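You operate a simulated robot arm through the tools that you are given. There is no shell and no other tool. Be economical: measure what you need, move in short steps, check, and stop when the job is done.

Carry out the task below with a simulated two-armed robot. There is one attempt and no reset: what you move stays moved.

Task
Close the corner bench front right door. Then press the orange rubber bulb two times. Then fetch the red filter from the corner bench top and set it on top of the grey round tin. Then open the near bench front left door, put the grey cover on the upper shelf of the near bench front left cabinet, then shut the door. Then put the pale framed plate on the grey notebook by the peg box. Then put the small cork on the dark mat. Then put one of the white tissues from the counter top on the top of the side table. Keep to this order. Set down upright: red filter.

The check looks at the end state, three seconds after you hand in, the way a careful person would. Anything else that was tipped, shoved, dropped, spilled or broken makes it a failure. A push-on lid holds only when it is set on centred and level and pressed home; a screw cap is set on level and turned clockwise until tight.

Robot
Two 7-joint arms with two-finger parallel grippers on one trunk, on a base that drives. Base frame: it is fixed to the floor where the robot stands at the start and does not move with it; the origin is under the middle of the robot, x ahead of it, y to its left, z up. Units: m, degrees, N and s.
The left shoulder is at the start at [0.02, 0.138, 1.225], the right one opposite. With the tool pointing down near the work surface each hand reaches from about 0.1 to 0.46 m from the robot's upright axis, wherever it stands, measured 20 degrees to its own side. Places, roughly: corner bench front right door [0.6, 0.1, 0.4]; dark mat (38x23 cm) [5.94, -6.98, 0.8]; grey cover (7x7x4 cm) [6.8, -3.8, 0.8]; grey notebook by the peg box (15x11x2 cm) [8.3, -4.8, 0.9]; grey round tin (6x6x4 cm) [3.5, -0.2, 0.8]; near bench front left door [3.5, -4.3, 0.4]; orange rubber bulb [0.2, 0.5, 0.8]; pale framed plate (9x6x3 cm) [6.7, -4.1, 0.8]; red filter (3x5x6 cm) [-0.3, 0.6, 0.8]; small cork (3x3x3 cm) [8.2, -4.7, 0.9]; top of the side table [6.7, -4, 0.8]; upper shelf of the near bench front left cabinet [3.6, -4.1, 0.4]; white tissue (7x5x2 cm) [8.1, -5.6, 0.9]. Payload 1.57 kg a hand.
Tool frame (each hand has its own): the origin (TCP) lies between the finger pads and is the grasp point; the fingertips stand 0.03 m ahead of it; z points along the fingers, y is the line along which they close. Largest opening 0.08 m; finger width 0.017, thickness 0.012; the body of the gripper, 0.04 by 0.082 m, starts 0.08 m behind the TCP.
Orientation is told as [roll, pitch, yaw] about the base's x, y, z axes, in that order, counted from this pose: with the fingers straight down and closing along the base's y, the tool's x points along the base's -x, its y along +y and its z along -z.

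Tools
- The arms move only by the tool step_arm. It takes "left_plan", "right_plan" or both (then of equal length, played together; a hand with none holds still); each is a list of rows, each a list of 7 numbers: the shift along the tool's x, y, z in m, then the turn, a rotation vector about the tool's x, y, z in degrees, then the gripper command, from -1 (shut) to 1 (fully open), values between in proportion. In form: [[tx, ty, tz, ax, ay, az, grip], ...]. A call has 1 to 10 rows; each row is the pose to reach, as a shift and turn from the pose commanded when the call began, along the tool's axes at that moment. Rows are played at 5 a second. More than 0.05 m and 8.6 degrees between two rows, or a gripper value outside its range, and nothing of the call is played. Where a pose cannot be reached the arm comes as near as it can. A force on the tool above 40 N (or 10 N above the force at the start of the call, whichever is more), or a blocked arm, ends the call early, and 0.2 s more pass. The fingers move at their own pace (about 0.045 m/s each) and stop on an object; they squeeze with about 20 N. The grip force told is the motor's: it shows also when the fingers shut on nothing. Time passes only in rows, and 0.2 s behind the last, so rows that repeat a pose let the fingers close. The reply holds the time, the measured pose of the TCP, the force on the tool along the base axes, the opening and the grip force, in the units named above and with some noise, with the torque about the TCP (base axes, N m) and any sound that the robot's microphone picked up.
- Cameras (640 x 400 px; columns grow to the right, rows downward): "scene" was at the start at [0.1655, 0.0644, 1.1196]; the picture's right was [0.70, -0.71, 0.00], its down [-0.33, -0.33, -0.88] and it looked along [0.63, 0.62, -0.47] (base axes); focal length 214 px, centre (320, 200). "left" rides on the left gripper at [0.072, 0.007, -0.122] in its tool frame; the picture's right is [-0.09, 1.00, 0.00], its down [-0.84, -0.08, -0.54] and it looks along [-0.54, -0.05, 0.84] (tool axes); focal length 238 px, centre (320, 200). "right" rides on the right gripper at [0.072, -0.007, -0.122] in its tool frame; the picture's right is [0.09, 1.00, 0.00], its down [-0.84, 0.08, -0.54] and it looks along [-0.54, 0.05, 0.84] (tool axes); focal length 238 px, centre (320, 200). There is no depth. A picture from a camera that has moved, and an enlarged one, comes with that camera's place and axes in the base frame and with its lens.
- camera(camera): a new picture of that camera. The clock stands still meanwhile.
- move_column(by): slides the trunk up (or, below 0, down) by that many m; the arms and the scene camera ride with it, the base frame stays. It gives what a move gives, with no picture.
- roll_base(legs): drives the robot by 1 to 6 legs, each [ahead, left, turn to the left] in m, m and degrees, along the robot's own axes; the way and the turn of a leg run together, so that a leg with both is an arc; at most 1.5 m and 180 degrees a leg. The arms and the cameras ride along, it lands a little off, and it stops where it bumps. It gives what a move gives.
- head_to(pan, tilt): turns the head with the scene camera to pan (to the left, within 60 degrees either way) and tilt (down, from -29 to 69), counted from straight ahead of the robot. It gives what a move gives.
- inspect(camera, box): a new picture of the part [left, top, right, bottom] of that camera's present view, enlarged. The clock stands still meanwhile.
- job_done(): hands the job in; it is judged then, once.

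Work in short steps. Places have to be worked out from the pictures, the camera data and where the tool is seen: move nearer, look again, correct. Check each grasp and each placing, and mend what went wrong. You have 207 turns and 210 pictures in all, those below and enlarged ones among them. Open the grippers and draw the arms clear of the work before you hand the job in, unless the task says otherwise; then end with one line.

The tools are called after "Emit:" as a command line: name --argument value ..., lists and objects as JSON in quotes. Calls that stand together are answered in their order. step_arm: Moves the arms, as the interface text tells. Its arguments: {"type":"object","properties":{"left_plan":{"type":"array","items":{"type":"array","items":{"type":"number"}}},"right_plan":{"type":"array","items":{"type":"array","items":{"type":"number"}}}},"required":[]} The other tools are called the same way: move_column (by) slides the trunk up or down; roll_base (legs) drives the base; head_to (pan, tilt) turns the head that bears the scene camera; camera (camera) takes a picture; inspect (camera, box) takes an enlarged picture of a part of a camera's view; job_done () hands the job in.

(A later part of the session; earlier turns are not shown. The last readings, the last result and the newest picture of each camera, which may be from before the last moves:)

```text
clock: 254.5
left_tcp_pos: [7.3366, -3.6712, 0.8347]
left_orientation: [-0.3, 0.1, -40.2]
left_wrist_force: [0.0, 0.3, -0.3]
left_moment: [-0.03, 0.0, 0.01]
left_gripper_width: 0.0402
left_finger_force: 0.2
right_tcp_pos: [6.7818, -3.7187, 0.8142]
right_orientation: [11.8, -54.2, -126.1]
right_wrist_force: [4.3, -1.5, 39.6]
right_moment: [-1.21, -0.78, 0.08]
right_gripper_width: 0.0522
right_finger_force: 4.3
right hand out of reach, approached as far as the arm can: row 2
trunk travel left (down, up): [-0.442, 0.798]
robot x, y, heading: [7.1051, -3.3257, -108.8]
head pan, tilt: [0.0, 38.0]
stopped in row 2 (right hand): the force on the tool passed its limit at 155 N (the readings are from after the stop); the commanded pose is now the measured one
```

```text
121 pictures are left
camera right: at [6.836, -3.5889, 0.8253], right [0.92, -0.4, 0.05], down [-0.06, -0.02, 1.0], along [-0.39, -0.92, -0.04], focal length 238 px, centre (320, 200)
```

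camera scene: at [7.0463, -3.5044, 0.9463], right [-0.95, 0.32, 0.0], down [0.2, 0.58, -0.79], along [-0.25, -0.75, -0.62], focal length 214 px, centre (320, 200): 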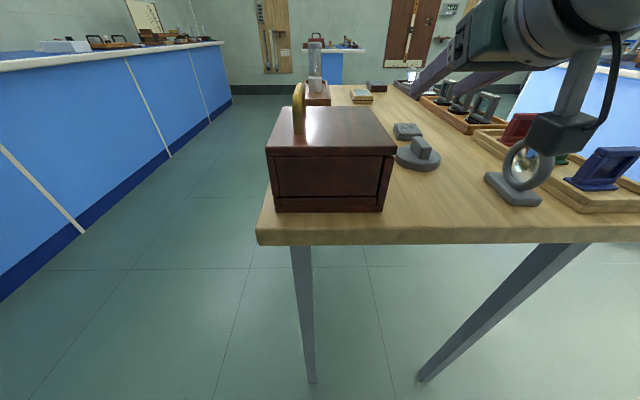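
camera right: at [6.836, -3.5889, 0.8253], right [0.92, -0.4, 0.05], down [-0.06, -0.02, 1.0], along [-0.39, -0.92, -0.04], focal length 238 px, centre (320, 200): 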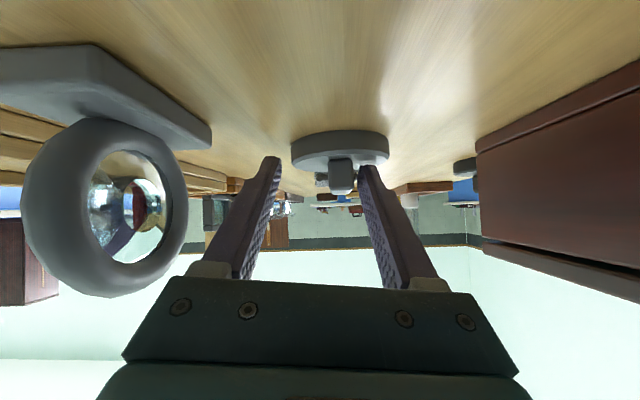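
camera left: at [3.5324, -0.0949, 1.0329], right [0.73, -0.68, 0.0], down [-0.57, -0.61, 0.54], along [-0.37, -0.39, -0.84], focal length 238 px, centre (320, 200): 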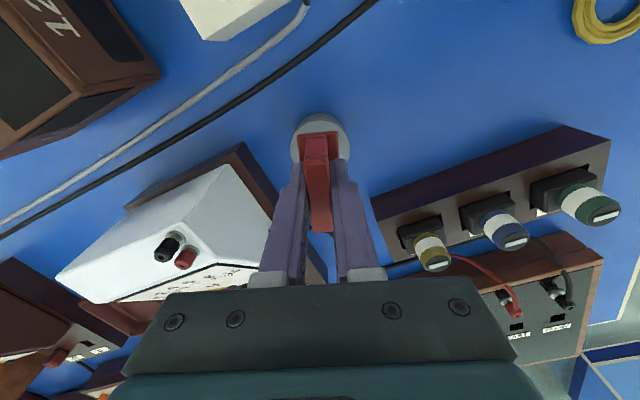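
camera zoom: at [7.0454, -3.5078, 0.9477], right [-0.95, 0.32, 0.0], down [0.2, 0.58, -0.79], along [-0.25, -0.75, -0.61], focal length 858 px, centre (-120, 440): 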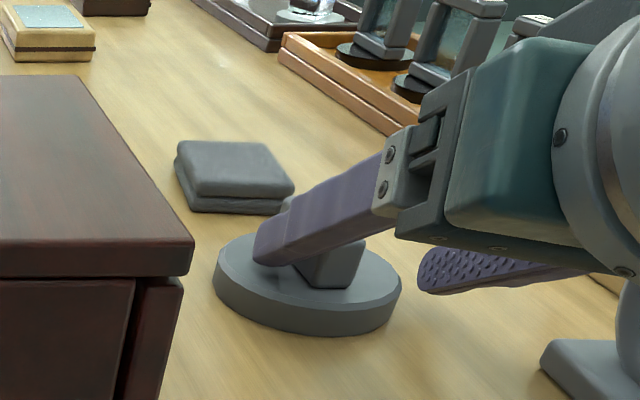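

The arm hit an awkward configuration and pressed down on the disk. I lift with the trunk right away and reassess.

Emit:
move_column --by 0.1

Emit:
camera --camera "scene"

Emit:
inspect --camera "scene" --box '[360, 90, 540, 230]'

```text
clock: 255.9
left_tcp_pos: [7.3378, -3.6675, 0.9328]
left_orientation: [-0.1, 0.1, -40.4]
left_wrist_force: [0.4, -0.3, -0.5]
left_moment: [0.02, 0.02, -0.01]
left_gripper_width: 0.0402
left_finger_force: 0.1
right_tcp_pos: [6.7813, -3.7112, 0.9079]
right_orientation: [11.2, -53.3, -125.5]
right_wrist_force: [-0.1, -0.5, -0.6]
right_moment: [0.0, -0.05, -0.01]
right_gripper_width: 0.0442
right_finger_force: 0.0
trunk travel left (down, up): [-0.542, 0.698]
robot x, y, heading: [7.1018, -3.3245, -108.6]
head pan, tilt: [0.0, 38.0]
```

```text
120 pictures are left
camera scene: at [7.0465, -3.5043, 1.0462], right [-0.95, 0.32, 0.0], down [0.2, 0.58, -0.79], along [-0.25, -0.75, -0.62], focal length 214 px, centre (320, 200)
```

scene: 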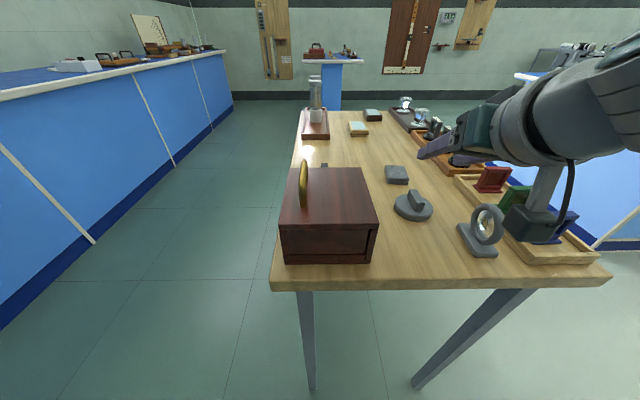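

```text
2.86 times, centred on (450, 160) of scene
camera zoom: at [7.0465, -3.5043, 1.0462], right [-0.95, 0.32, 0.0], down [0.2, 0.58, -0.79], along [-0.25, -0.75, -0.62], focal length 613 px, centre (-51, 314)
```

zoom: 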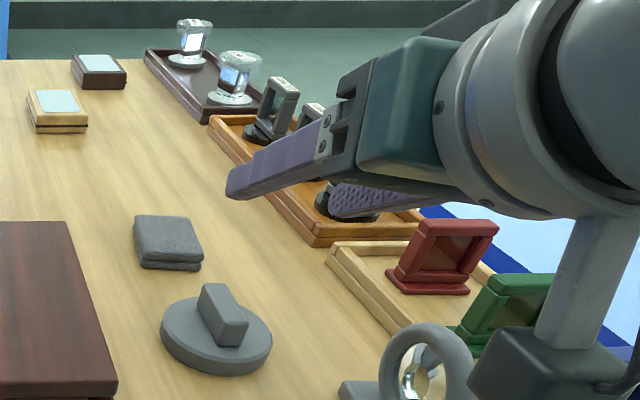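

Nothing toppled and the cover is about in place. I pull the hand back slightly and restore the orientation. I'll use the trunk for all vertical motion from here.

Emit:
step_arm --right_plan '[[0.012, 0, -0.022, -1.5, -1.4, -4.8, 0.1], [0.024, 0, -0.044, -3, -2.8, -9.6, 0.1], [0.03, 0, -0.053, -3, -2.8, -9.6, 0.1]]'

```text
clock: 256.4
left_tcp_pos: [7.3376, -3.6665, 0.9338]
left_orientation: [0.0, 0.1, -40.1]
left_wrist_force: [0.2, 0.4, -1.0]
left_moment: [-0.01, -0.01, 0.01]
left_gripper_width: 0.0398
left_finger_force: 0.1
right_tcp_pos: [6.8174, -3.6562, 0.8626]
right_orientation: [3.3, -45.7, -116.3]
right_wrist_force: [-0.6, -0.3, 0.5]
right_moment: [0.02, -0.04, 0.0]
right_gripper_width: 0.0441
right_finger_force: 0.0
right hand out of reach, approached as far as the arm can: row 1, 2
trunk travel left (down, up): [-0.542, 0.698]
robot x, y, heading: [7.1086, -3.3261, -108.8]
head pan, tilt: [0.0, 38.0]
stopped in row 2 (right hand): the arm was blocked; the commanded pose is now the measured one
```

The arm got blocked. I look at where the hand is before moving further.

Emit:
camera --camera "scene"

Emit:
camera --camera "right"

```text
118 pictures are left
camera scene: at [7.0463, -3.5043, 1.0462], right [-0.95, 0.32, 0.0], down [0.2, 0.58, -0.79], along [-0.25, -0.75, -0.62], focal length 214 px, centre (320, 200)
```

scene: 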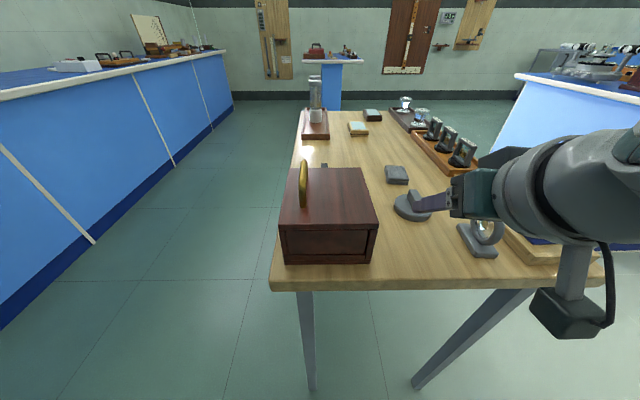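

```text
117 pictures are left
camera right: at [6.8656, -3.5276, 0.8974], right [0.94, -0.34, -0.03], down [-0.04, -0.19, 0.98], along [-0.34, -0.92, -0.2], focal length 238 px, centre (320, 200)
```

right: 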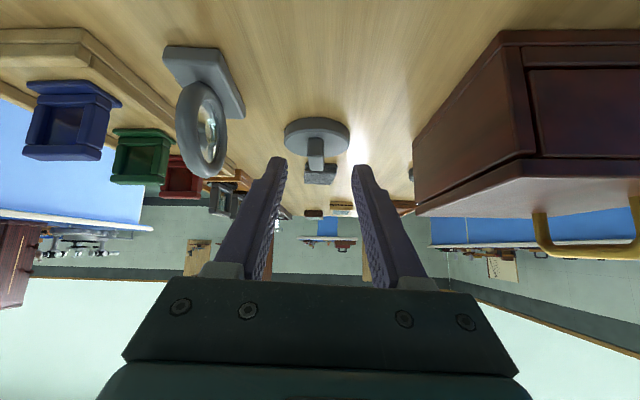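

I raise the trunk for safety, then bring the arm back to the posture used for the handle: higher relative to the shoulder, pitch -57°.

Emit:
move_column --by 0.2

Emit:
step_arm --right_plan '[[-0.03, 0, -0.03, 0, 0, 0, 0.1], [-0.06, 0, -0.06, -1, -3, -1, 0.1], [-0.09, 0, -0.09, -2, -6, -2, 0.1], [-0.11, 0, -0.105, -2.5, -9, -3, 0.1], [-0.115, 0, -0.11, -3, -11.3, -4.1, 0.1]]'

```text
clock: 258.5
left_tcp_pos: [7.3365, -3.6674, 1.1335]
left_orientation: [0.0, 0.2, -40.4]
left_wrist_force: [0.0, 0.0, -0.3]
left_moment: [0.0, 0.03, 0.03]
left_gripper_width: 0.0401
left_finger_force: 0.2
right_tcp_pos: [6.8173, -3.6566, 1.063]
right_orientation: [3.4, -45.7, -116.5]
right_wrist_force: [0.2, 0.1, 0.0]
right_moment: [0.01, -0.01, -0.04]
right_gripper_width: 0.0441
right_finger_force: 0.0
trunk travel left (down, up): [-0.742, 0.498]
robot x, y, heading: [7.1061, -3.3287, -108.6]
head pan, tilt: [0.0, 38.0]
```

```text
clock: 259.2
left_tcp_pos: [7.3376, -3.668, 1.133]
left_orientation: [0.1, 0.2, -40.2]
left_wrist_force: [-0.4, -0.2, -0.1]
left_moment: [0.02, 0.02, 0.03]
left_gripper_width: 0.0401
left_finger_force: 0.0
right_tcp_pos: [6.8306, -3.6162, 1.0947]
right_orientation: [1.8, -39.6, -112.8]
right_wrist_force: [0.1, -0.2, -0.2]
right_moment: [0.0, 0.02, -0.04]
right_gripper_width: 0.0441
right_finger_force: 0.0
trunk travel left (down, up): [-0.742, 0.498]
robot x, y, heading: [7.1049, -3.3268, -108.7]
head pan, tilt: [0.0, 38.0]
stopped in row 3 (right hand): the arm was blocked; the commanded pose is now the measured one
```

The arm is stuck in a poor configuration. I return it toward vertical and retracted, then re-tilt from there.

Emit:
step_arm --right_plan '[[0.009, 0, -0.02, 0, 8, 0, 0.1], [0.018, 0, -0.04, 0, 16, 0, 0.1], [0.027, 0, -0.06, -0.5, 24, 1, 0.1], [0.036, 0, -0.08, -1, 32, 2, 0.1], [0.045, 0, -0.102, -1.8, 39.6, 4, 0.1]]'

```text
clock: 260.4
left_tcp_pos: [7.3365, -3.6668, 1.1333]
left_orientation: [0.0, 0.1, -40.3]
left_wrist_force: [-0.7, 0.8, -0.8]
left_moment: [0.02, 0.02, 0.03]
left_gripper_width: 0.0401
left_finger_force: 0.0
right_tcp_pos: [6.866, -3.5234, 1.146]
right_orientation: [4.4, -0.1, -114.9]
right_wrist_force: [1.0, -0.2, 0.6]
right_moment: [-0.02, 0.0, 0.01]
right_gripper_width: 0.044
right_finger_force: 0.0
trunk travel left (down, up): [-0.742, 0.498]
robot x, y, heading: [7.1066, -3.3322, -108.6]
head pan, tilt: [0.0, 38.0]
```

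Back to vertical. I raise and level it, then repeat the forward tilt as before.

Emit:
step_arm --right_plan '[[0, 0, -0.03, 2.2, 0, -3.1, 0.1], [0, 0, -0.06, 4.4, 0, -6.3, 0.1], [0, 0, -0.08, 4.4, 0, -6.3, 0.1]]'

Emit:
step_arm --right_plan '[[-0.012, 0, 0, 0, -8, 0, 0.1], [-0.024, 0, 0, 0, -16, 0, 0.1], [-0.036, 0, 0, 0, -24, 0, 0.1], [-0.05, 0, 0, 0, -32, 0, 0.1], [-0.07, 0, 0, 0, -40, 0, 0.1], [-0.09, 0, 0, 0, -48, 0, 0.1], [-0.12, 0, 0, 0, -54, 0, 0.1], [-0.15, 0, 0, 0, -58, 0, 0.1]]'

```text
clock: 261.4
left_tcp_pos: [7.3379, -3.6672, 1.1339]
left_orientation: [0.0, 0.1, -40.3]
left_wrist_force: [-0.8, 0.3, 0.1]
left_moment: [-0.01, 0.02, 0.05]
left_gripper_width: 0.0402
left_finger_force: 0.0
right_tcp_pos: [6.8557, -3.5014, 1.2011]
right_orientation: [-3.4, 5.0, -108.4]
right_wrist_force: [-0.2, 0.6, -0.5]
right_moment: [-0.03, 0.01, 0.0]
right_gripper_width: 0.044
right_finger_force: 0.0
trunk travel left (down, up): [-0.742, 0.498]
robot x, y, heading: [7.1077, -3.3266, -109.0]
head pan, tilt: [0.0, 38.0]
stopped in row 3 (right hand): the arm was blocked; the commanded pose is now the measured one
```

```text
clock: 263.2
left_tcp_pos: [7.3364, -3.6667, 1.1325]
left_orientation: [0.0, 0.1, -40.4]
left_wrist_force: [-0.3, 0.7, 0.3]
left_moment: [-0.03, 0.0, 0.04]
left_gripper_width: 0.0399
left_finger_force: 0.1
right_tcp_pos: [6.8103, -3.6437, 1.1879]
right_orientation: [-5.4, -53.1, -103.9]
right_wrist_force: [-1.0, 0.6, 0.0]
right_moment: [-0.03, 0.0, 0.0]
right_gripper_width: 0.0439
right_finger_force: 0.0
right hand out of reach, approached as far as the arm can: row 4, 5, 6
trunk travel left (down, up): [-0.742, 0.498]
robot x, y, heading: [7.1044, -3.3305, -108.8]
head pan, tilt: [0.0, 38.0]
```

The hand is now tilted at -53° with its closing axis aligned. I'll keep the arm fixed and use only base and trunk from here. Checking the view.

Emit:
camera --camera "scene"

Emit:
inspect --camera "right" --box '[220, 60, 440, 200]'

```text
116 pictures are left
camera scene: at [7.0466, -3.5043, 1.2463], right [-0.95, 0.32, 0.0], down [0.2, 0.58, -0.79], along [-0.25, -0.75, -0.62], focal length 214 px, centre (320, 200)
```

scene: 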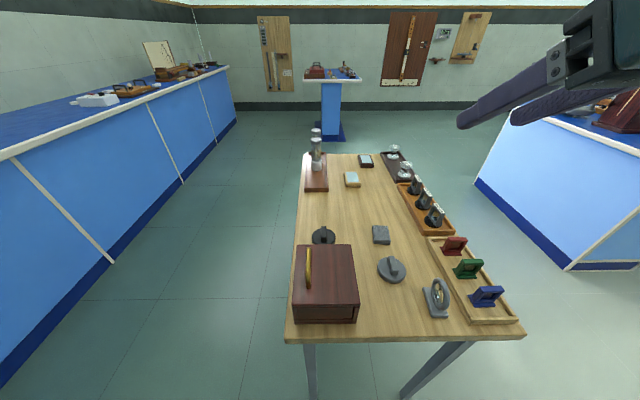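

```text
2.86 times, centred on (330, 130) of right
camera zoom: at [6.8486, -3.509, 1.2053], right [0.96, -0.26, -0.13], down [0.11, -0.11, 0.99], along [-0.27, -0.96, -0.07], focal length 681 px, centre (291, 400)
```

zoom: 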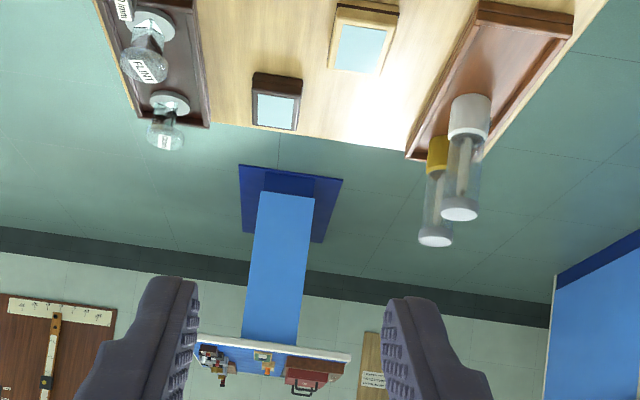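

I zoom on the cover to get its exact place and bar direction.

Emit:
inspect --camera "scene" --box '[360, 220, 460, 320]'

```text
4.00 times, centred on (410, 270) of scene
camera zoom: at [7.0466, -3.5043, 1.2463], right [-0.95, 0.32, 0.0], down [0.2, 0.58, -0.79], along [-0.25, -0.75, -0.62], focal length 858 px, centre (-40, -80)
```

zoom: 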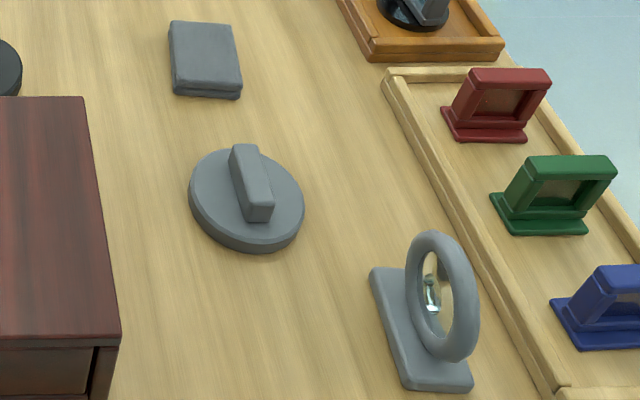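

The cover's bar centre is (6.786,-3.742), axis about -111°, nearly matching the hand. I drive forward 0.10 with a 9 mm left correction.

Emit:
roll_base --legs '[[0.101, 0.009, 0]]'

Emit:
move_column --by -0.3

Emit:
inspect --camera "scene" --box '[360, 60, 560, 200]'

Emit:
camera --camera "right"

```text
clock: 264.4
left_tcp_pos: [7.314, -3.7633, 1.1327]
left_orientation: [0.0, 0.1, -40.2]
left_wrist_force: [-1.2, -0.1, 0.4]
left_moment: [-0.01, -0.02, 0.01]
left_gripper_width: 0.04
left_finger_force: 0.0
right_tcp_pos: [6.7889, -3.7415, 1.1883]
right_orientation: [-5.5, -53.0, -103.8]
right_wrist_force: [0.1, 0.1, 0.1]
right_moment: [-0.02, -0.01, 0.02]
right_gripper_width: 0.0438
right_finger_force: 0.1
trunk travel left (down, up): [-0.742, 0.498]
robot x, y, heading: [7.0793, -3.4273, -108.8]
head pan, tilt: [0.0, 38.0]
```

```text
clock: 267.4
left_tcp_pos: [7.3141, -3.7642, 0.8339]
left_orientation: [-0.1, 0.1, -40.4]
left_wrist_force: [-0.3, 1.1, -0.4]
left_moment: [-0.01, -0.01, 0.02]
left_gripper_width: 0.0399
left_finger_force: 0.1
right_tcp_pos: [6.7873, -3.7416, 0.8885]
right_orientation: [-5.4, -53.0, -103.8]
right_wrist_force: [-0.1, 0.0, 0.1]
right_moment: [-0.01, -0.01, 0.0]
right_gripper_width: 0.0439
right_finger_force: 0.1
trunk travel left (down, up): [-0.442, 0.798]
robot x, y, heading: [7.0797, -3.4293, -108.6]
head pan, tilt: [0.0, 38.0]
```

```text
2.86 times, centred on (460, 130) of scene
camera zoom: at [7.0229, -3.6018, 0.9463], right [-0.95, 0.32, 0.0], down [0.2, 0.58, -0.79], along [-0.25, -0.75, -0.62], focal length 613 px, centre (-80, 400)
```

zoom: 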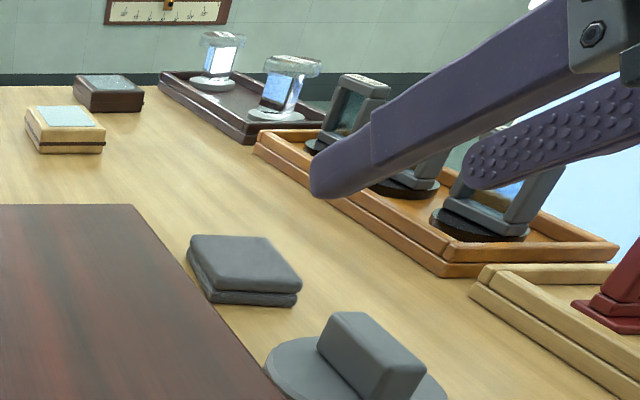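

```text
112 pictures are left
camera right: at [6.825, -3.6063, 0.9055], right [0.96, -0.26, -0.13], down [0.1, -0.11, 0.99], along [-0.27, -0.96, -0.08], focal length 238 px, centre (320, 200)
```

right: 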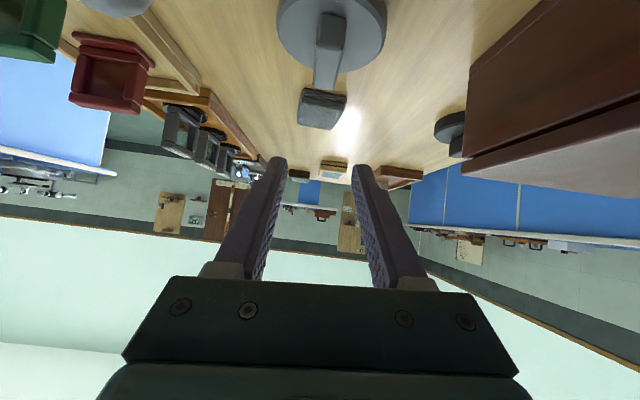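

The bar lies right under the TCP in both views. I lower to TCP z≈0.822.

Emit:
move_column --by -0.066

Emit:
camera --camera "right"

Emit:
inspect --camera "scene" --box '[340, 60, 560, 220]'

```text
clock: 268.4
left_tcp_pos: [7.3129, -3.7647, 0.7671]
left_orientation: [0.0, 0.1, -40.3]
left_wrist_force: [0.5, 0.8, 0.2]
left_moment: [-0.01, 0.04, 0.02]
left_gripper_width: 0.04
left_finger_force: 0.0
right_tcp_pos: [6.7866, -3.7409, 0.8217]
right_orientation: [-5.3, -53.0, -103.7]
right_wrist_force: [0.6, -0.6, 0.1]
right_moment: [-0.01, -0.01, 0.01]
right_gripper_width: 0.0438
right_finger_force: 0.1
trunk travel left (down, up): [-0.376, 0.864]
robot x, y, heading: [7.0807, -3.4259, -108.6]
head pan, tilt: [0.0, 38.0]
```

```text
111 pictures are left
camera right: at [6.825, -3.6064, 0.8395], right [0.96, -0.26, -0.13], down [0.1, -0.11, 0.99], along [-0.27, -0.96, -0.08], focal length 238 px, centre (320, 200)
```

right: 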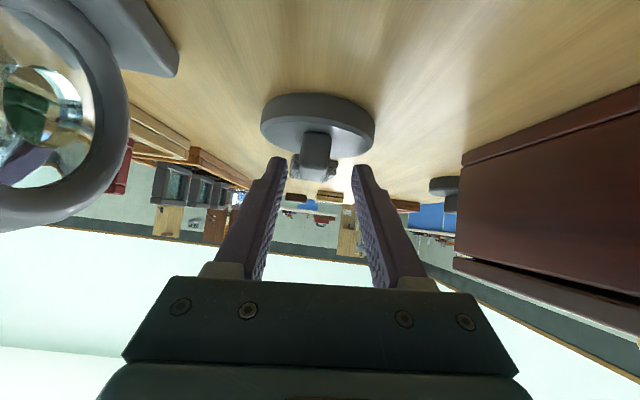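

```text
2.50 times, centred on (450, 140) of scene
camera zoom: at [7.0229, -3.6018, 0.8803], right [-0.95, 0.32, 0.0], down [0.2, 0.58, -0.79], along [-0.25, -0.75, -0.62], focal length 536 px, centre (-5, 350)
```

zoom: 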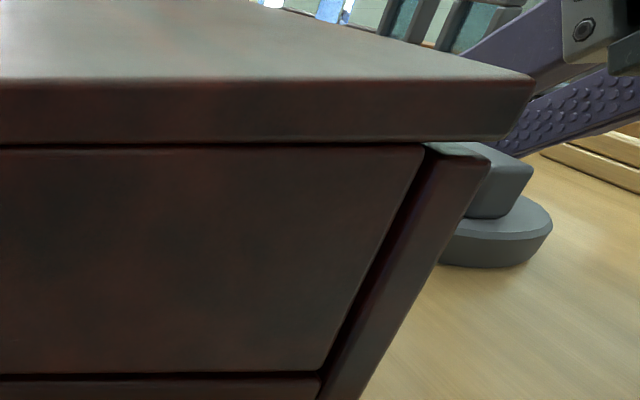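

The bar stands centred between the fingers, its top at about z 0.818. I lower 2.5 mm more and close gently.

Emit:
move_column --by -0.003

Emit:
step_arm --right_plan '[[0, 0, 0, 0, 0, 0, -0.3], [0, 0, 0, 0, 0, 0, -0.7], [0, 0, 0, 0, 0, 0, -1], [0, 0, 0, 0, 0, 0, -1], [0, 0, 0, 0, 0, 0, -1]]'

Emit:
camera --camera "right"

```text
clock: 268.9
left_tcp_pos: [7.3142, -3.7646, 0.7644]
left_orientation: [0.0, 0.1, -40.2]
left_wrist_force: [0.7, -0.1, -1.9]
left_moment: [-0.01, 0.01, 0.0]
left_gripper_width: 0.0401
left_finger_force: 0.0
right_tcp_pos: [6.7868, -3.7412, 0.8198]
right_orientation: [-5.3, -52.9, -103.8]
right_wrist_force: [0.6, 0.2, 0.5]
right_moment: [0.01, -0.01, 0.0]
right_gripper_width: 0.0445
right_finger_force: 0.3
trunk travel left (down, up): [-0.373, 0.867]
robot x, y, heading: [7.0827, -3.4235, -108.9]
head pan, tilt: [0.0, 38.0]
```

```text
clock: 270.1
left_tcp_pos: [7.314, -3.7634, 0.7648]
left_orientation: [0.1, 0.1, -40.4]
left_wrist_force: [0.3, 0.3, 0.9]
left_moment: [0.01, 0.01, -0.01]
left_gripper_width: 0.0399
left_finger_force: 0.1
right_tcp_pos: [6.7878, -3.7411, 0.8198]
right_orientation: [-5.3, -53.0, -103.7]
right_wrist_force: [1.3, 2.4, 7.3]
right_moment: [-0.04, -0.36, 0.04]
right_gripper_width: 0.0151
right_finger_force: 20.0
trunk travel left (down, up): [-0.373, 0.867]
robot x, y, heading: [7.0826, -3.4248, -109.0]
head pan, tilt: [0.0, 38.0]
```

```text
109 pictures are left
camera right: at [6.8251, -3.6066, 0.8368], right [0.96, -0.25, -0.13], down [0.1, -0.11, 0.99], along [-0.27, -0.96, -0.07], focal length 238 px, centre (320, 200)
```

right: 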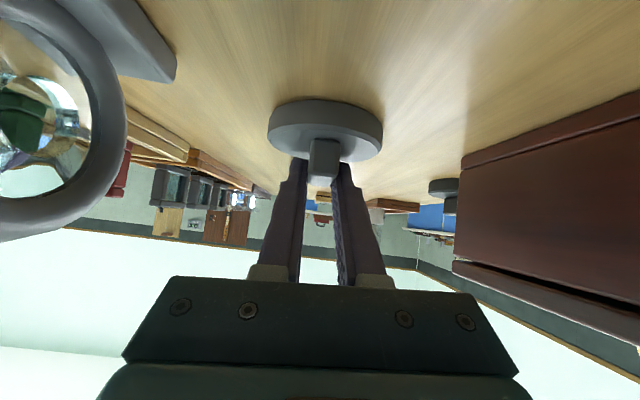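

Gripped at 15 mm. I lift slowly with the trunk and check that the cover follows.

Emit:
move_column --by 0.05

Emit:
camera --camera "right"

```text
clock: 271.1
left_tcp_pos: [7.313, -3.7649, 0.8148]
left_orientation: [0.0, 0.1, -40.3]
left_wrist_force: [0.4, 0.1, 0.0]
left_moment: [0.0, 0.01, -0.01]
left_gripper_width: 0.0399
left_finger_force: 0.0
right_tcp_pos: [6.786, -3.7397, 0.8692]
right_orientation: [-5.4, -52.9, -103.7]
right_wrist_force: [0.4, -0.8, 0.0]
right_moment: [0.02, -0.02, 0.03]
right_gripper_width: 0.0151
right_finger_force: 20.0
trunk travel left (down, up): [-0.423, 0.817]
robot x, y, heading: [7.083, -3.4293, -108.8]
head pan, tilt: [0.0, 38.0]
```

```text
108 pictures are left
camera right: at [6.825, -3.6062, 0.8864], right [0.96, -0.26, -0.13], down [0.1, -0.11, 0.99], along [-0.27, -0.96, -0.08], focal length 238 px, centre (320, 200)
```

right: 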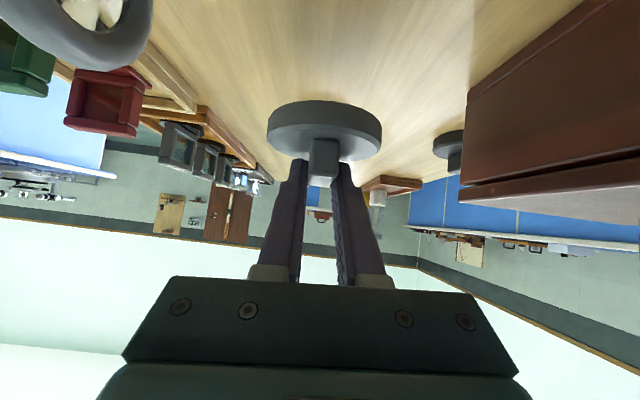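

The cover is lifted cleanly. I raise further and drive back to the cabinet.

Emit:
move_column --by 0.18

Emit:
roll_base --legs '[[-0.4, 0, 0], [0.36, -1.2, 0], [1.33, 0.45, 0], [0.57, 0.19, 0], [0.82, -0.09, 0], [0, 0, -178]]'

Emit:
camera --camera "right"

```text
clock: 273.1
left_tcp_pos: [7.313, -3.7646, 0.9953]
left_orientation: [0.0, 0.2, -40.2]
left_wrist_force: [-0.4, -1.0, 0.0]
left_moment: [-0.02, -0.01, 0.02]
left_gripper_width: 0.0397
left_finger_force: 0.0
right_tcp_pos: [6.7869, -3.7402, 1.0487]
right_orientation: [-5.3, -53.0, -103.8]
right_wrist_force: [-0.1, 0.2, 0.0]
right_moment: [-0.02, 0.0, -0.03]
right_gripper_width: 0.0153
right_finger_force: 20.4
trunk travel left (down, up): [-0.603, 0.637]
robot x, y, heading: [7.0806, -3.4246, -108.8]
head pan, tilt: [0.0, 38.0]
```

```text
clock: 302.3
left_tcp_pos: [5.3649, -5.4168, 0.9947]
left_orientation: [0.0, 0.1, 140.6]
left_wrist_force: [0.5, 0.4, -0.3]
left_moment: [-0.03, -0.02, -0.01]
left_gripper_width: 0.04
left_finger_force: 0.1
right_tcp_pos: [5.8915, -5.4302, 1.05]
right_orientation: [-5.4, -53.1, 77.1]
right_wrist_force: [-0.2, 0.1, -0.6]
right_moment: [-0.01, 0.01, 0.01]
right_gripper_width: 0.0148
right_finger_force: 20.2
trunk travel left (down, up): [-0.603, 0.637]
robot x, y, heading: [5.6003, -5.7528, 72.1]
head pan, tilt: [0.0, 38.0]
```

```text
107 pictures are left
camera right: at [5.8557, -5.5671, 1.0664], right [-0.96, 0.24, -0.13], down [-0.11, 0.11, 0.99], along [0.25, 0.97, -0.08], focal length 238 px, centre (320, 200)
```

right: 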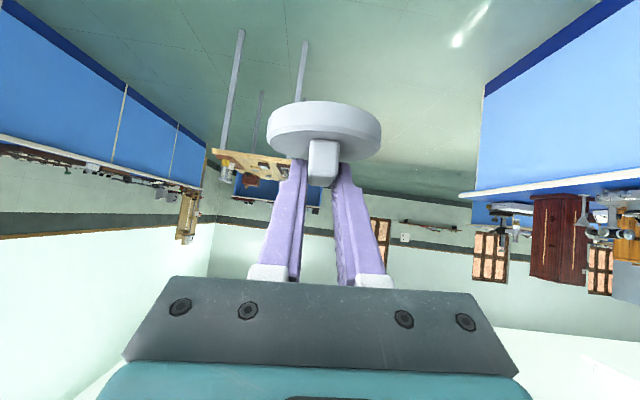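

The cover is still firmly held. I drive along the bench's south side to the cabinet.

Emit:
roll_base --legs '[[-0.2, 1.15, 0], [-0.2, 1.15, 0]]'

Emit:
head_to --pan 0 --tilt 42

Emit:
camera --camera "scene"

```text
clock: 313.8
left_tcp_pos: [3.0582, -5.0872, 0.9947]
left_orientation: [0.0, 0.1, 140.3]
left_wrist_force: [0.1, -0.4, -0.3]
left_moment: [0.01, 0.01, 0.02]
left_gripper_width: 0.0401
left_finger_force: 0.1
right_tcp_pos: [3.5855, -5.1045, 1.049]
right_orientation: [-5.3, -53.1, 76.5]
right_wrist_force: [0.2, -0.3, -0.8]
right_moment: [0.0, 0.0, -0.01]
right_gripper_width: 0.0149
right_finger_force: 19.7
trunk travel left (down, up): [-0.603, 0.637]
robot x, y, heading: [3.2925, -5.4254, 71.7]
head pan, tilt: [0.0, 38.0]
```

```text
clock: 314.4
left_tcp_pos: [3.0588, -5.0855, 0.9936]
left_orientation: [0.0, 0.1, 140.3]
left_wrist_force: [-0.3, 0.5, -0.1]
left_moment: [-0.02, -0.01, -0.01]
left_gripper_width: 0.0398
left_finger_force: 0.1
right_tcp_pos: [3.5853, -5.1045, 1.0479]
right_orientation: [-5.3, -53.0, 76.7]
right_wrist_force: [0.8, 0.2, -0.2]
right_moment: [-0.02, 0.0, 0.0]
right_gripper_width: 0.0149
right_finger_force: 20.1
trunk travel left (down, up): [-0.603, 0.637]
robot x, y, heading: [3.2923, -5.4216, 71.8]
head pan, tilt: [0.0, 42.0]
```

```text
106 pictures are left
camera scene: at [3.3516, -5.2485, 1.1013], right [0.95, -0.31, 0.0], down [-0.21, -0.64, -0.74], along [0.23, 0.71, -0.67], focal length 214 px, centre (320, 200)
```

scene: 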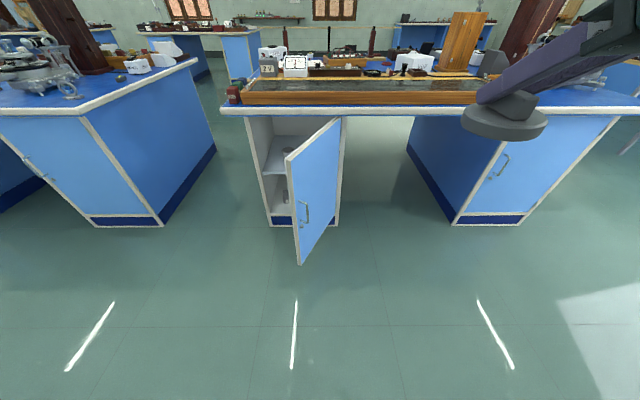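

The door is now about 60° open. I'll widen it by pushing its inner face with the closed left hand; first I lower the trunk.

Emit:
move_column --by -0.4

Emit:
step_arm --left_plan '[[0, 0, 0, 0, 0, 0, -1], [0, 0, 0, 0, 0, 0, -1], [0, 0, 0, 0, 0, 0, -1]]'

Emit:
roll_base --legs '[[0.55, -0.05, 0], [0, -0.25, 0]]'

Emit:
camera --camera "scene"

Emit:
camera --camera "left"

```text
clock: 318.3
left_tcp_pos: [3.0593, -5.0855, 0.5947]
left_orientation: [0.0, 0.0, 140.2]
left_wrist_force: [0.2, 0.9, -0.2]
left_moment: [0.03, 0.02, 0.03]
left_gripper_width: 0.0399
left_finger_force: 0.0
right_tcp_pos: [3.5853, -5.1044, 0.6499]
right_orientation: [-5.3, -53.0, 76.6]
right_wrist_force: [0.4, 0.4, -0.3]
right_moment: [0.05, 0.04, 0.03]
right_gripper_width: 0.0147
right_finger_force: 20.3
trunk travel left (down, up): [-0.203, 1.037]
robot x, y, heading: [3.2923, -5.4244, 71.6]
head pan, tilt: [0.0, 42.0]
```

```text
clock: 319.1
left_tcp_pos: [3.0585, -5.0853, 0.5954]
left_orientation: [0.0, 0.0, 140.1]
left_wrist_force: [-0.2, -0.4, -0.1]
left_moment: [0.01, 0.0, 0.01]
left_gripper_width: 0.0
left_finger_force: 16.3
right_tcp_pos: [3.5852, -5.1054, 0.6477]
right_orientation: [-5.3, -53.0, 76.7]
right_wrist_force: [-0.8, -0.9, -0.6]
right_moment: [0.0, -0.01, -0.02]
right_gripper_width: 0.015
right_finger_force: 20.5
trunk travel left (down, up): [-0.203, 1.037]
robot x, y, heading: [3.2943, -5.4246, 71.8]
head pan, tilt: [0.0, 42.0]
```

```text
clock: 323.1
left_tcp_pos: [3.3801, -4.6163, 0.5938]
left_orientation: [0.6, 0.1, 139.7]
left_wrist_force: [-3.5, -4.0, 3.4]
left_moment: [0.4, -0.65, -0.37]
left_gripper_width: 0.0
left_finger_force: 19.9
right_tcp_pos: [3.9101, -4.6297, 0.6488]
right_orientation: [-5.3, -52.8, 77.1]
right_wrist_force: [0.0, -0.5, -0.3]
right_moment: [0.04, -0.01, 0.03]
right_gripper_width: 0.015
right_finger_force: 19.5
trunk travel left (down, up): [-0.203, 1.037]
robot x, y, heading: [3.6209, -4.9477, 72.4]
head pan, tilt: [0.0, 42.0]
stopped in leg 2: the force on the tool passed its limit at 70 N (the readings are from after the stop); the commanded pose is now the measured one
```

```text
105 pictures are left
camera scene: at [3.6773, -4.7755, 0.701], right [0.95, -0.31, 0.0], down [-0.21, -0.64, -0.74], along [0.23, 0.71, -0.67], focal length 214 px, centre (320, 200)
```

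scene: 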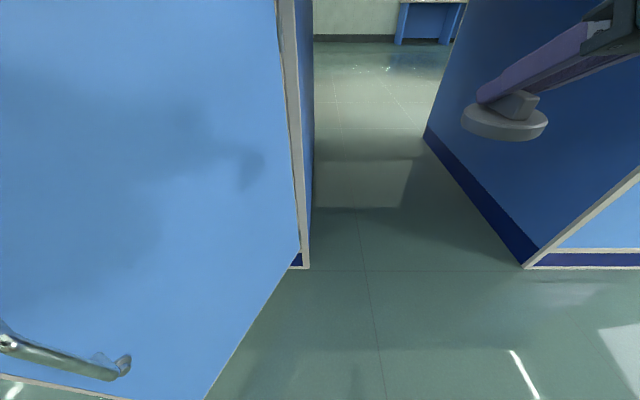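

```text
104 pictures are left
camera left: at [3.4323, -4.6662, 0.7163], right [-0.71, -0.7, 0.01], down [-0.58, 0.61, 0.54], along [-0.38, 0.38, -0.84], focal length 238 px, centre (320, 200)
```

left: 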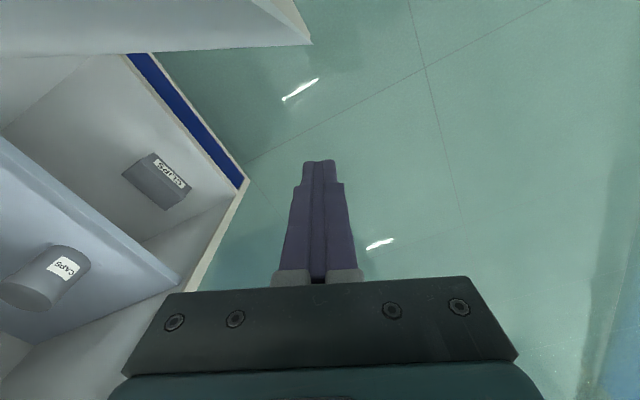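

The gripper's camera side has met the door near its free edge. I continue pushing right in small, gentle legs.

Emit:
roll_base --legs '[[0.03, 0, 0], [0, -0.03, 0], [0, -0.03, 0], [0, -0.04, 0]]'

Emit:
camera --camera "left"

```text
clock: 323.9
left_tcp_pos: [3.3732, -4.6111, 0.5931]
left_orientation: [1.7, -0.1, 138.8]
left_wrist_force: [-17.7, -15.7, -1.2]
left_moment: [2.36, -2.47, -1.85]
left_gripper_width: 0.0
left_finger_force: 19.9
right_tcp_pos: [3.906, -4.6201, 0.6463]
right_orientation: [-4.8, -52.7, 76.8]
right_wrist_force: [-0.6, 0.6, 0.0]
right_moment: [0.02, -0.04, -0.03]
right_gripper_width: 0.0148
right_finger_force: 20.3
trunk travel left (down, up): [-0.203, 1.037]
robot x, y, heading: [3.6243, -4.9332, 72.0]
head pan, tilt: [0.0, 42.0]
stopped in leg 1: the robot was blocked; the commanded pose is now the measured one
```

```text
103 pictures are left
camera left: at [3.4256, -4.6594, 0.7164], right [-0.72, -0.69, 0.03], down [-0.57, 0.62, 0.54], along [-0.39, 0.38, -0.84], focal length 238 px, centre (320, 200)
```

left: 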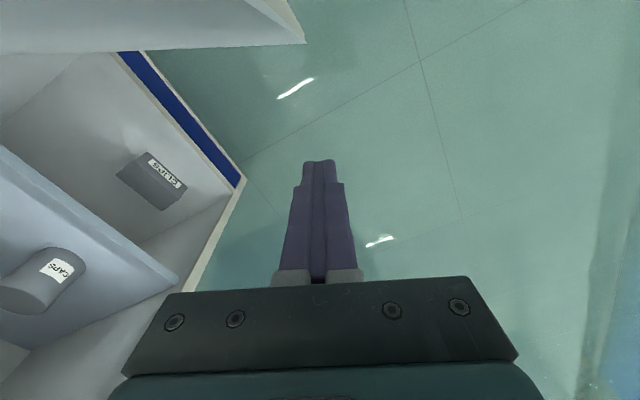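

The door's free edge is butting against the gripper camera. I back off, shift left, go deeper inside, then push right gently.

Emit:
roll_base --legs '[[-0.04, 0, 0], [0, 0.09, 0], [0.13, 0, 0], [0, -0.08, 0]]'

Emit:
camera --camera "left"

```text
clock: 327.1
left_tcp_pos: [3.3996, -4.5164, 0.594]
left_orientation: [1.1, -0.1, 139.0]
left_wrist_force: [-0.1, -0.8, 0.6]
left_moment: [-0.01, -0.02, 0.0]
left_gripper_width: 0.0
left_finger_force: 19.8
right_tcp_pos: [3.9302, -4.5259, 0.6487]
right_orientation: [-5.3, -52.8, 77.1]
right_wrist_force: [0.1, -0.2, -1.1]
right_moment: [-0.01, 0.02, 0.03]
right_gripper_width: 0.015
right_finger_force: 20.0
trunk travel left (down, up): [-0.203, 1.037]
robot x, y, heading: [3.6393, -4.8462, 72.2]
head pan, tilt: [0.0, 42.0]
```

```text
102 pictures are left
camera left: at [3.4512, -4.5653, 0.7172], right [-0.72, -0.69, 0.02], down [-0.57, 0.61, 0.54], along [-0.39, 0.38, -0.84], focal length 238 px, centre (320, 200)
```

left: 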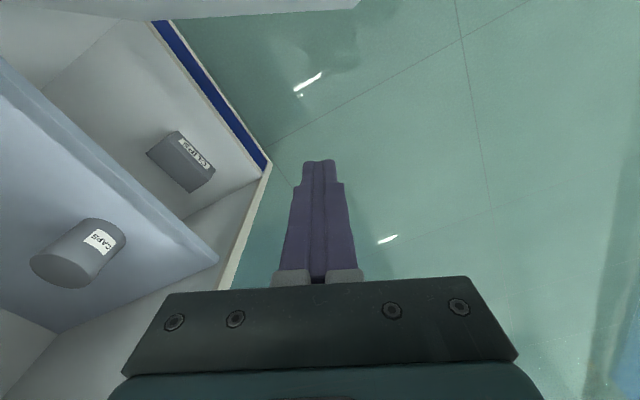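

Now the hand is inside the door. I push right in gentle legs.

Emit:
roll_base --legs '[[0, -0.05, 0], [0, -0.05, 0], [0, -0.05, 0], [0, -0.05, 0], [0, -0.05, 0], [-0.02, -0.05, 0]]'

Emit:
camera --camera "left"

Emit:
camera --camera "right"

```text
clock: 330.2
left_tcp_pos: [3.631, -4.5907, 0.5954]
left_orientation: [1.4, -0.8, 139.0]
left_wrist_force: [0.0, 1.4, -0.2]
left_moment: [0.02, 0.03, -0.02]
left_gripper_width: 0.0
left_finger_force: 19.6
right_tcp_pos: [4.1691, -4.6032, 0.6491]
right_orientation: [-5.5, -52.9, 77.0]
right_wrist_force: [-0.6, -0.8, -1.1]
right_moment: [-0.03, -0.03, -0.01]
right_gripper_width: 0.0151
right_finger_force: 19.6
trunk travel left (down, up): [-0.203, 1.037]
robot x, y, heading: [3.8766, -4.9256, 72.4]
head pan, tilt: [0.0, 42.0]
stopped in leg 5: the force on the tool passed its limit at 92 N (the readings are from after the stop); the commanded pose is now the measured one
```

```text
101 pictures are left
camera left: at [3.6836, -4.6407, 0.7173], right [-0.72, -0.69, 0.03], down [-0.57, 0.61, 0.55], along [-0.4, 0.38, -0.83], focal length 238 px, centre (320, 200)
```

left: 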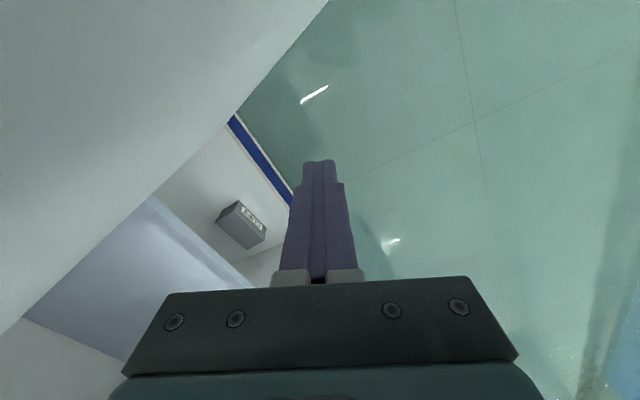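

```text
100 pictures are left
camera right: at [4.1324, -4.7393, 0.6663], right [-0.96, 0.24, -0.13], down [-0.11, 0.11, 0.99], along [0.25, 0.96, -0.08], focal length 238 px, centre (320, 200)
```

right: 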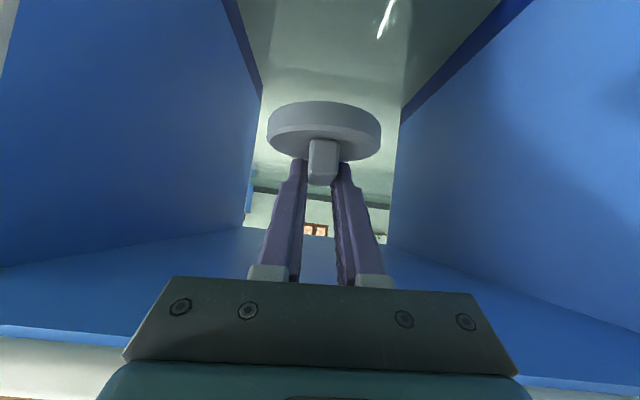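

The door is now open to about 98° at its stop. I back out clear of it, shift left, and line the right hand up with the opening.

Emit:
roll_base --legs '[[-0.45, 0, 0], [0, 0.67, 0], [0.35, 0, 0]]'

Emit:
camera --camera "right"

Emit:
camera --camera "scene"

```text
clock: 338.1
left_tcp_pos: [2.9621, -4.4764, 0.5957]
left_orientation: [1.5, -0.8, 138.5]
left_wrist_force: [-0.5, -0.3, 0.0]
left_moment: [-0.01, -0.01, -0.03]
left_gripper_width: 0.0
left_finger_force: 20.4
right_tcp_pos: [3.5015, -4.4914, 0.6486]
right_orientation: [-5.4, -52.9, 76.7]
right_wrist_force: [-0.5, 0.2, -0.5]
right_moment: [0.0, 0.0, 0.01]
right_gripper_width: 0.0148
right_finger_force: 20.0
trunk travel left (down, up): [-0.203, 1.037]
robot x, y, heading: [3.2064, -4.8095, 71.7]
head pan, tilt: [0.0, 42.0]
```

```text
99 pictures are left
camera right: at [3.4633, -4.6272, 0.6662], right [-0.96, 0.25, -0.13], down [-0.11, 0.11, 0.99], along [0.26, 0.96, -0.08], focal length 238 px, centre (320, 200)
```

right: 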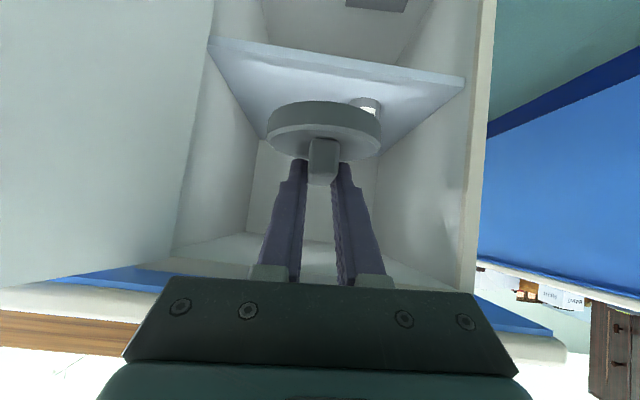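

```text
98 pictures are left
camera scene: at [3.2661, -4.6351, 0.7013], right [0.95, -0.31, 0.0], down [-0.21, -0.64, -0.74], along [0.23, 0.71, -0.67], focal length 214 px, centre (320, 200)
```

scene: 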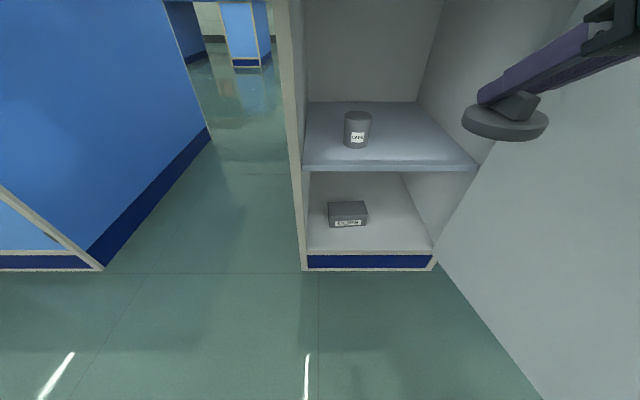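

I have a clear view: the upper shelf top is at z≈0.437, with free space in front and to the right of the jar. I lower to TCP z≈0.515 and drive in.

Emit:
move_column --by -0.135

Emit:
roll_base --legs '[[0.18, 0, 0]]'

Emit:
camera --camera "right"

Emit:
camera --camera "scene"

```text
clock: 339.7
left_tcp_pos: [2.9618, -4.4759, 0.4611]
left_orientation: [1.5, -0.7, 138.6]
left_wrist_force: [-0.4, -0.2, -0.4]
left_moment: [-0.02, -0.03, 0.02]
left_gripper_width: 0.0002
left_finger_force: 19.7
right_tcp_pos: [3.4999, -4.4914, 0.5145]
right_orientation: [-5.4, -52.9, 76.8]
right_wrist_force: [-0.3, 0.4, -0.5]
right_moment: [0.01, 0.03, 0.02]
right_gripper_width: 0.015
right_finger_force: 19.6
trunk travel left (down, up): [-0.068, 1.172]
robot x, y, heading: [3.2056, -4.8109, 71.7]
head pan, tilt: [0.0, 42.0]
```

```text
clock: 341.4
left_tcp_pos: [3.0005, -4.3075, 0.4618]
left_orientation: [1.9, -1.2, 138.7]
left_wrist_force: [-0.2, 0.4, -0.2]
left_moment: [0.01, 0.01, 0.02]
left_gripper_width: 0.0
left_finger_force: 20.3
right_tcp_pos: [3.5396, -4.3239, 0.5094]
right_orientation: [-4.5, -52.5, 76.1]
right_wrist_force: [-0.2, -0.2, 0.5]
right_moment: [0.0, -0.01, -0.01]
right_gripper_width: 0.015
right_finger_force: 20.1
trunk travel left (down, up): [-0.068, 1.172]
robot x, y, heading: [3.2635, -4.6417, 72.0]
head pan, tilt: [0.0, 42.0]
stopped in leg 1: the robot was blocked; the commanded pose is now the measured one
```

```text
97 pictures are left
camera right: at [3.5026, -4.4594, 0.5278], right [-0.96, 0.25, -0.12], down [-0.1, 0.11, 0.99], along [0.26, 0.96, -0.08], focal length 238 px, centre (320, 200)
```

right: 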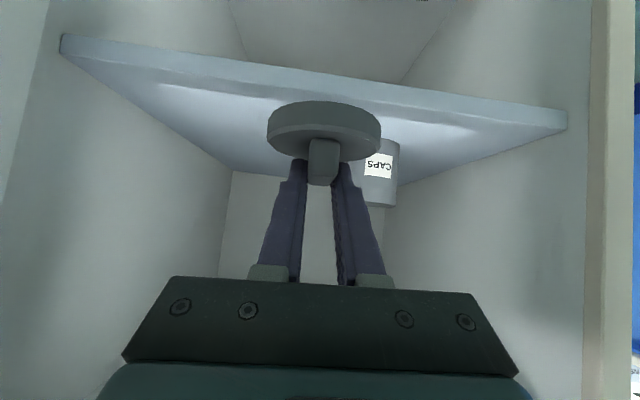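

```text
96 pictures are left
camera scene: at [3.306, -4.4669, 0.5653], right [0.95, -0.31, -0.01], down [-0.22, -0.64, -0.74], along [0.22, 0.71, -0.67], focal length 214 px, centre (320, 200)
```

scene: 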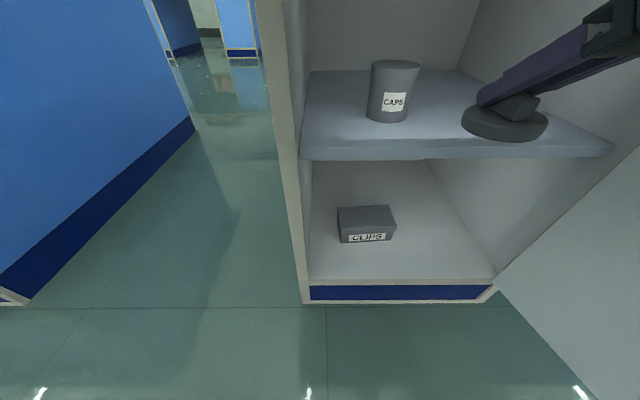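

The base is blocked slightly short: the cover is about 2 cm outside the shelf front. I back off 3 cm, then extend the arm forward with a small lift.

Emit:
roll_base --legs '[[-0.03, 0, 0]]'

Emit:
step_arm --right_plan '[[-0.018, 0, 0.014, 0, 0, 0, -1], [-0.036, 0, 0.028, 0, 0, 0, -1], [-0.054, 0, 0.042, 0, 0, 0, -1]]'

Emit:
camera --camera "right"

```text
clock: 342.2
left_tcp_pos: [3.0005, -4.3359, 0.4627]
left_orientation: [1.7, -0.9, 138.5]
left_wrist_force: [0.4, 0.5, 0.0]
left_moment: [0.01, -0.03, 0.02]
left_gripper_width: 0.0
left_finger_force: 20.1
right_tcp_pos: [3.5391, -4.3521, 0.5122]
right_orientation: [-5.1, -52.7, 76.3]
right_wrist_force: [0.4, -0.3, -0.4]
right_moment: [0.01, 0.0, -0.05]
right_gripper_width: 0.0151
right_finger_force: 20.4
trunk travel left (down, up): [-0.068, 1.172]
robot x, y, heading: [3.2499, -4.6661, 71.9]
head pan, tilt: [0.0, 42.0]
```

```text
clock: 343.0
left_tcp_pos: [3.0064, -4.333, 0.4606]
left_orientation: [1.3, -0.8, 138.6]
left_wrist_force: [0.0, 0.3, -0.7]
left_moment: [0.0, -0.01, 0.01]
left_gripper_width: 0.0001
left_finger_force: 19.9
right_tcp_pos: [3.5651, -4.2857, 0.5322]
right_orientation: [-5.4, -52.9, 76.5]
right_wrist_force: [-0.9, 0.4, -0.8]
right_moment: [0.0, 0.0, -0.01]
right_gripper_width: 0.015
right_finger_force: 20.1
trunk travel left (down, up): [-0.068, 1.172]
robot x, y, heading: [3.2519, -4.669, 71.9]
head pan, tilt: [0.0, 42.0]
```

```text
95 pictures are left
camera right: at [3.5271, -4.4221, 0.5489], right [-0.96, 0.25, -0.13], down [-0.11, 0.11, 0.99], along [0.26, 0.96, -0.08], focal length 238 px, centre (320, 200)
```

right: 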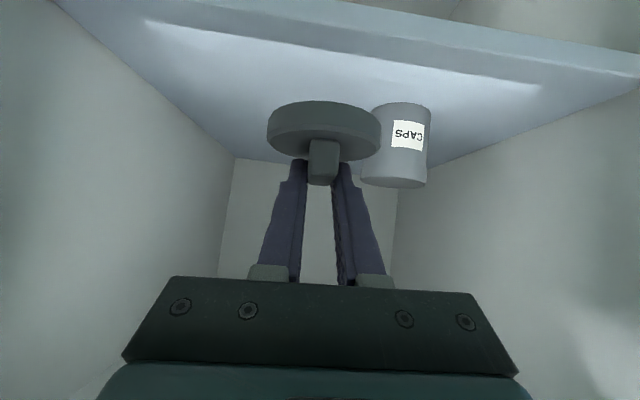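

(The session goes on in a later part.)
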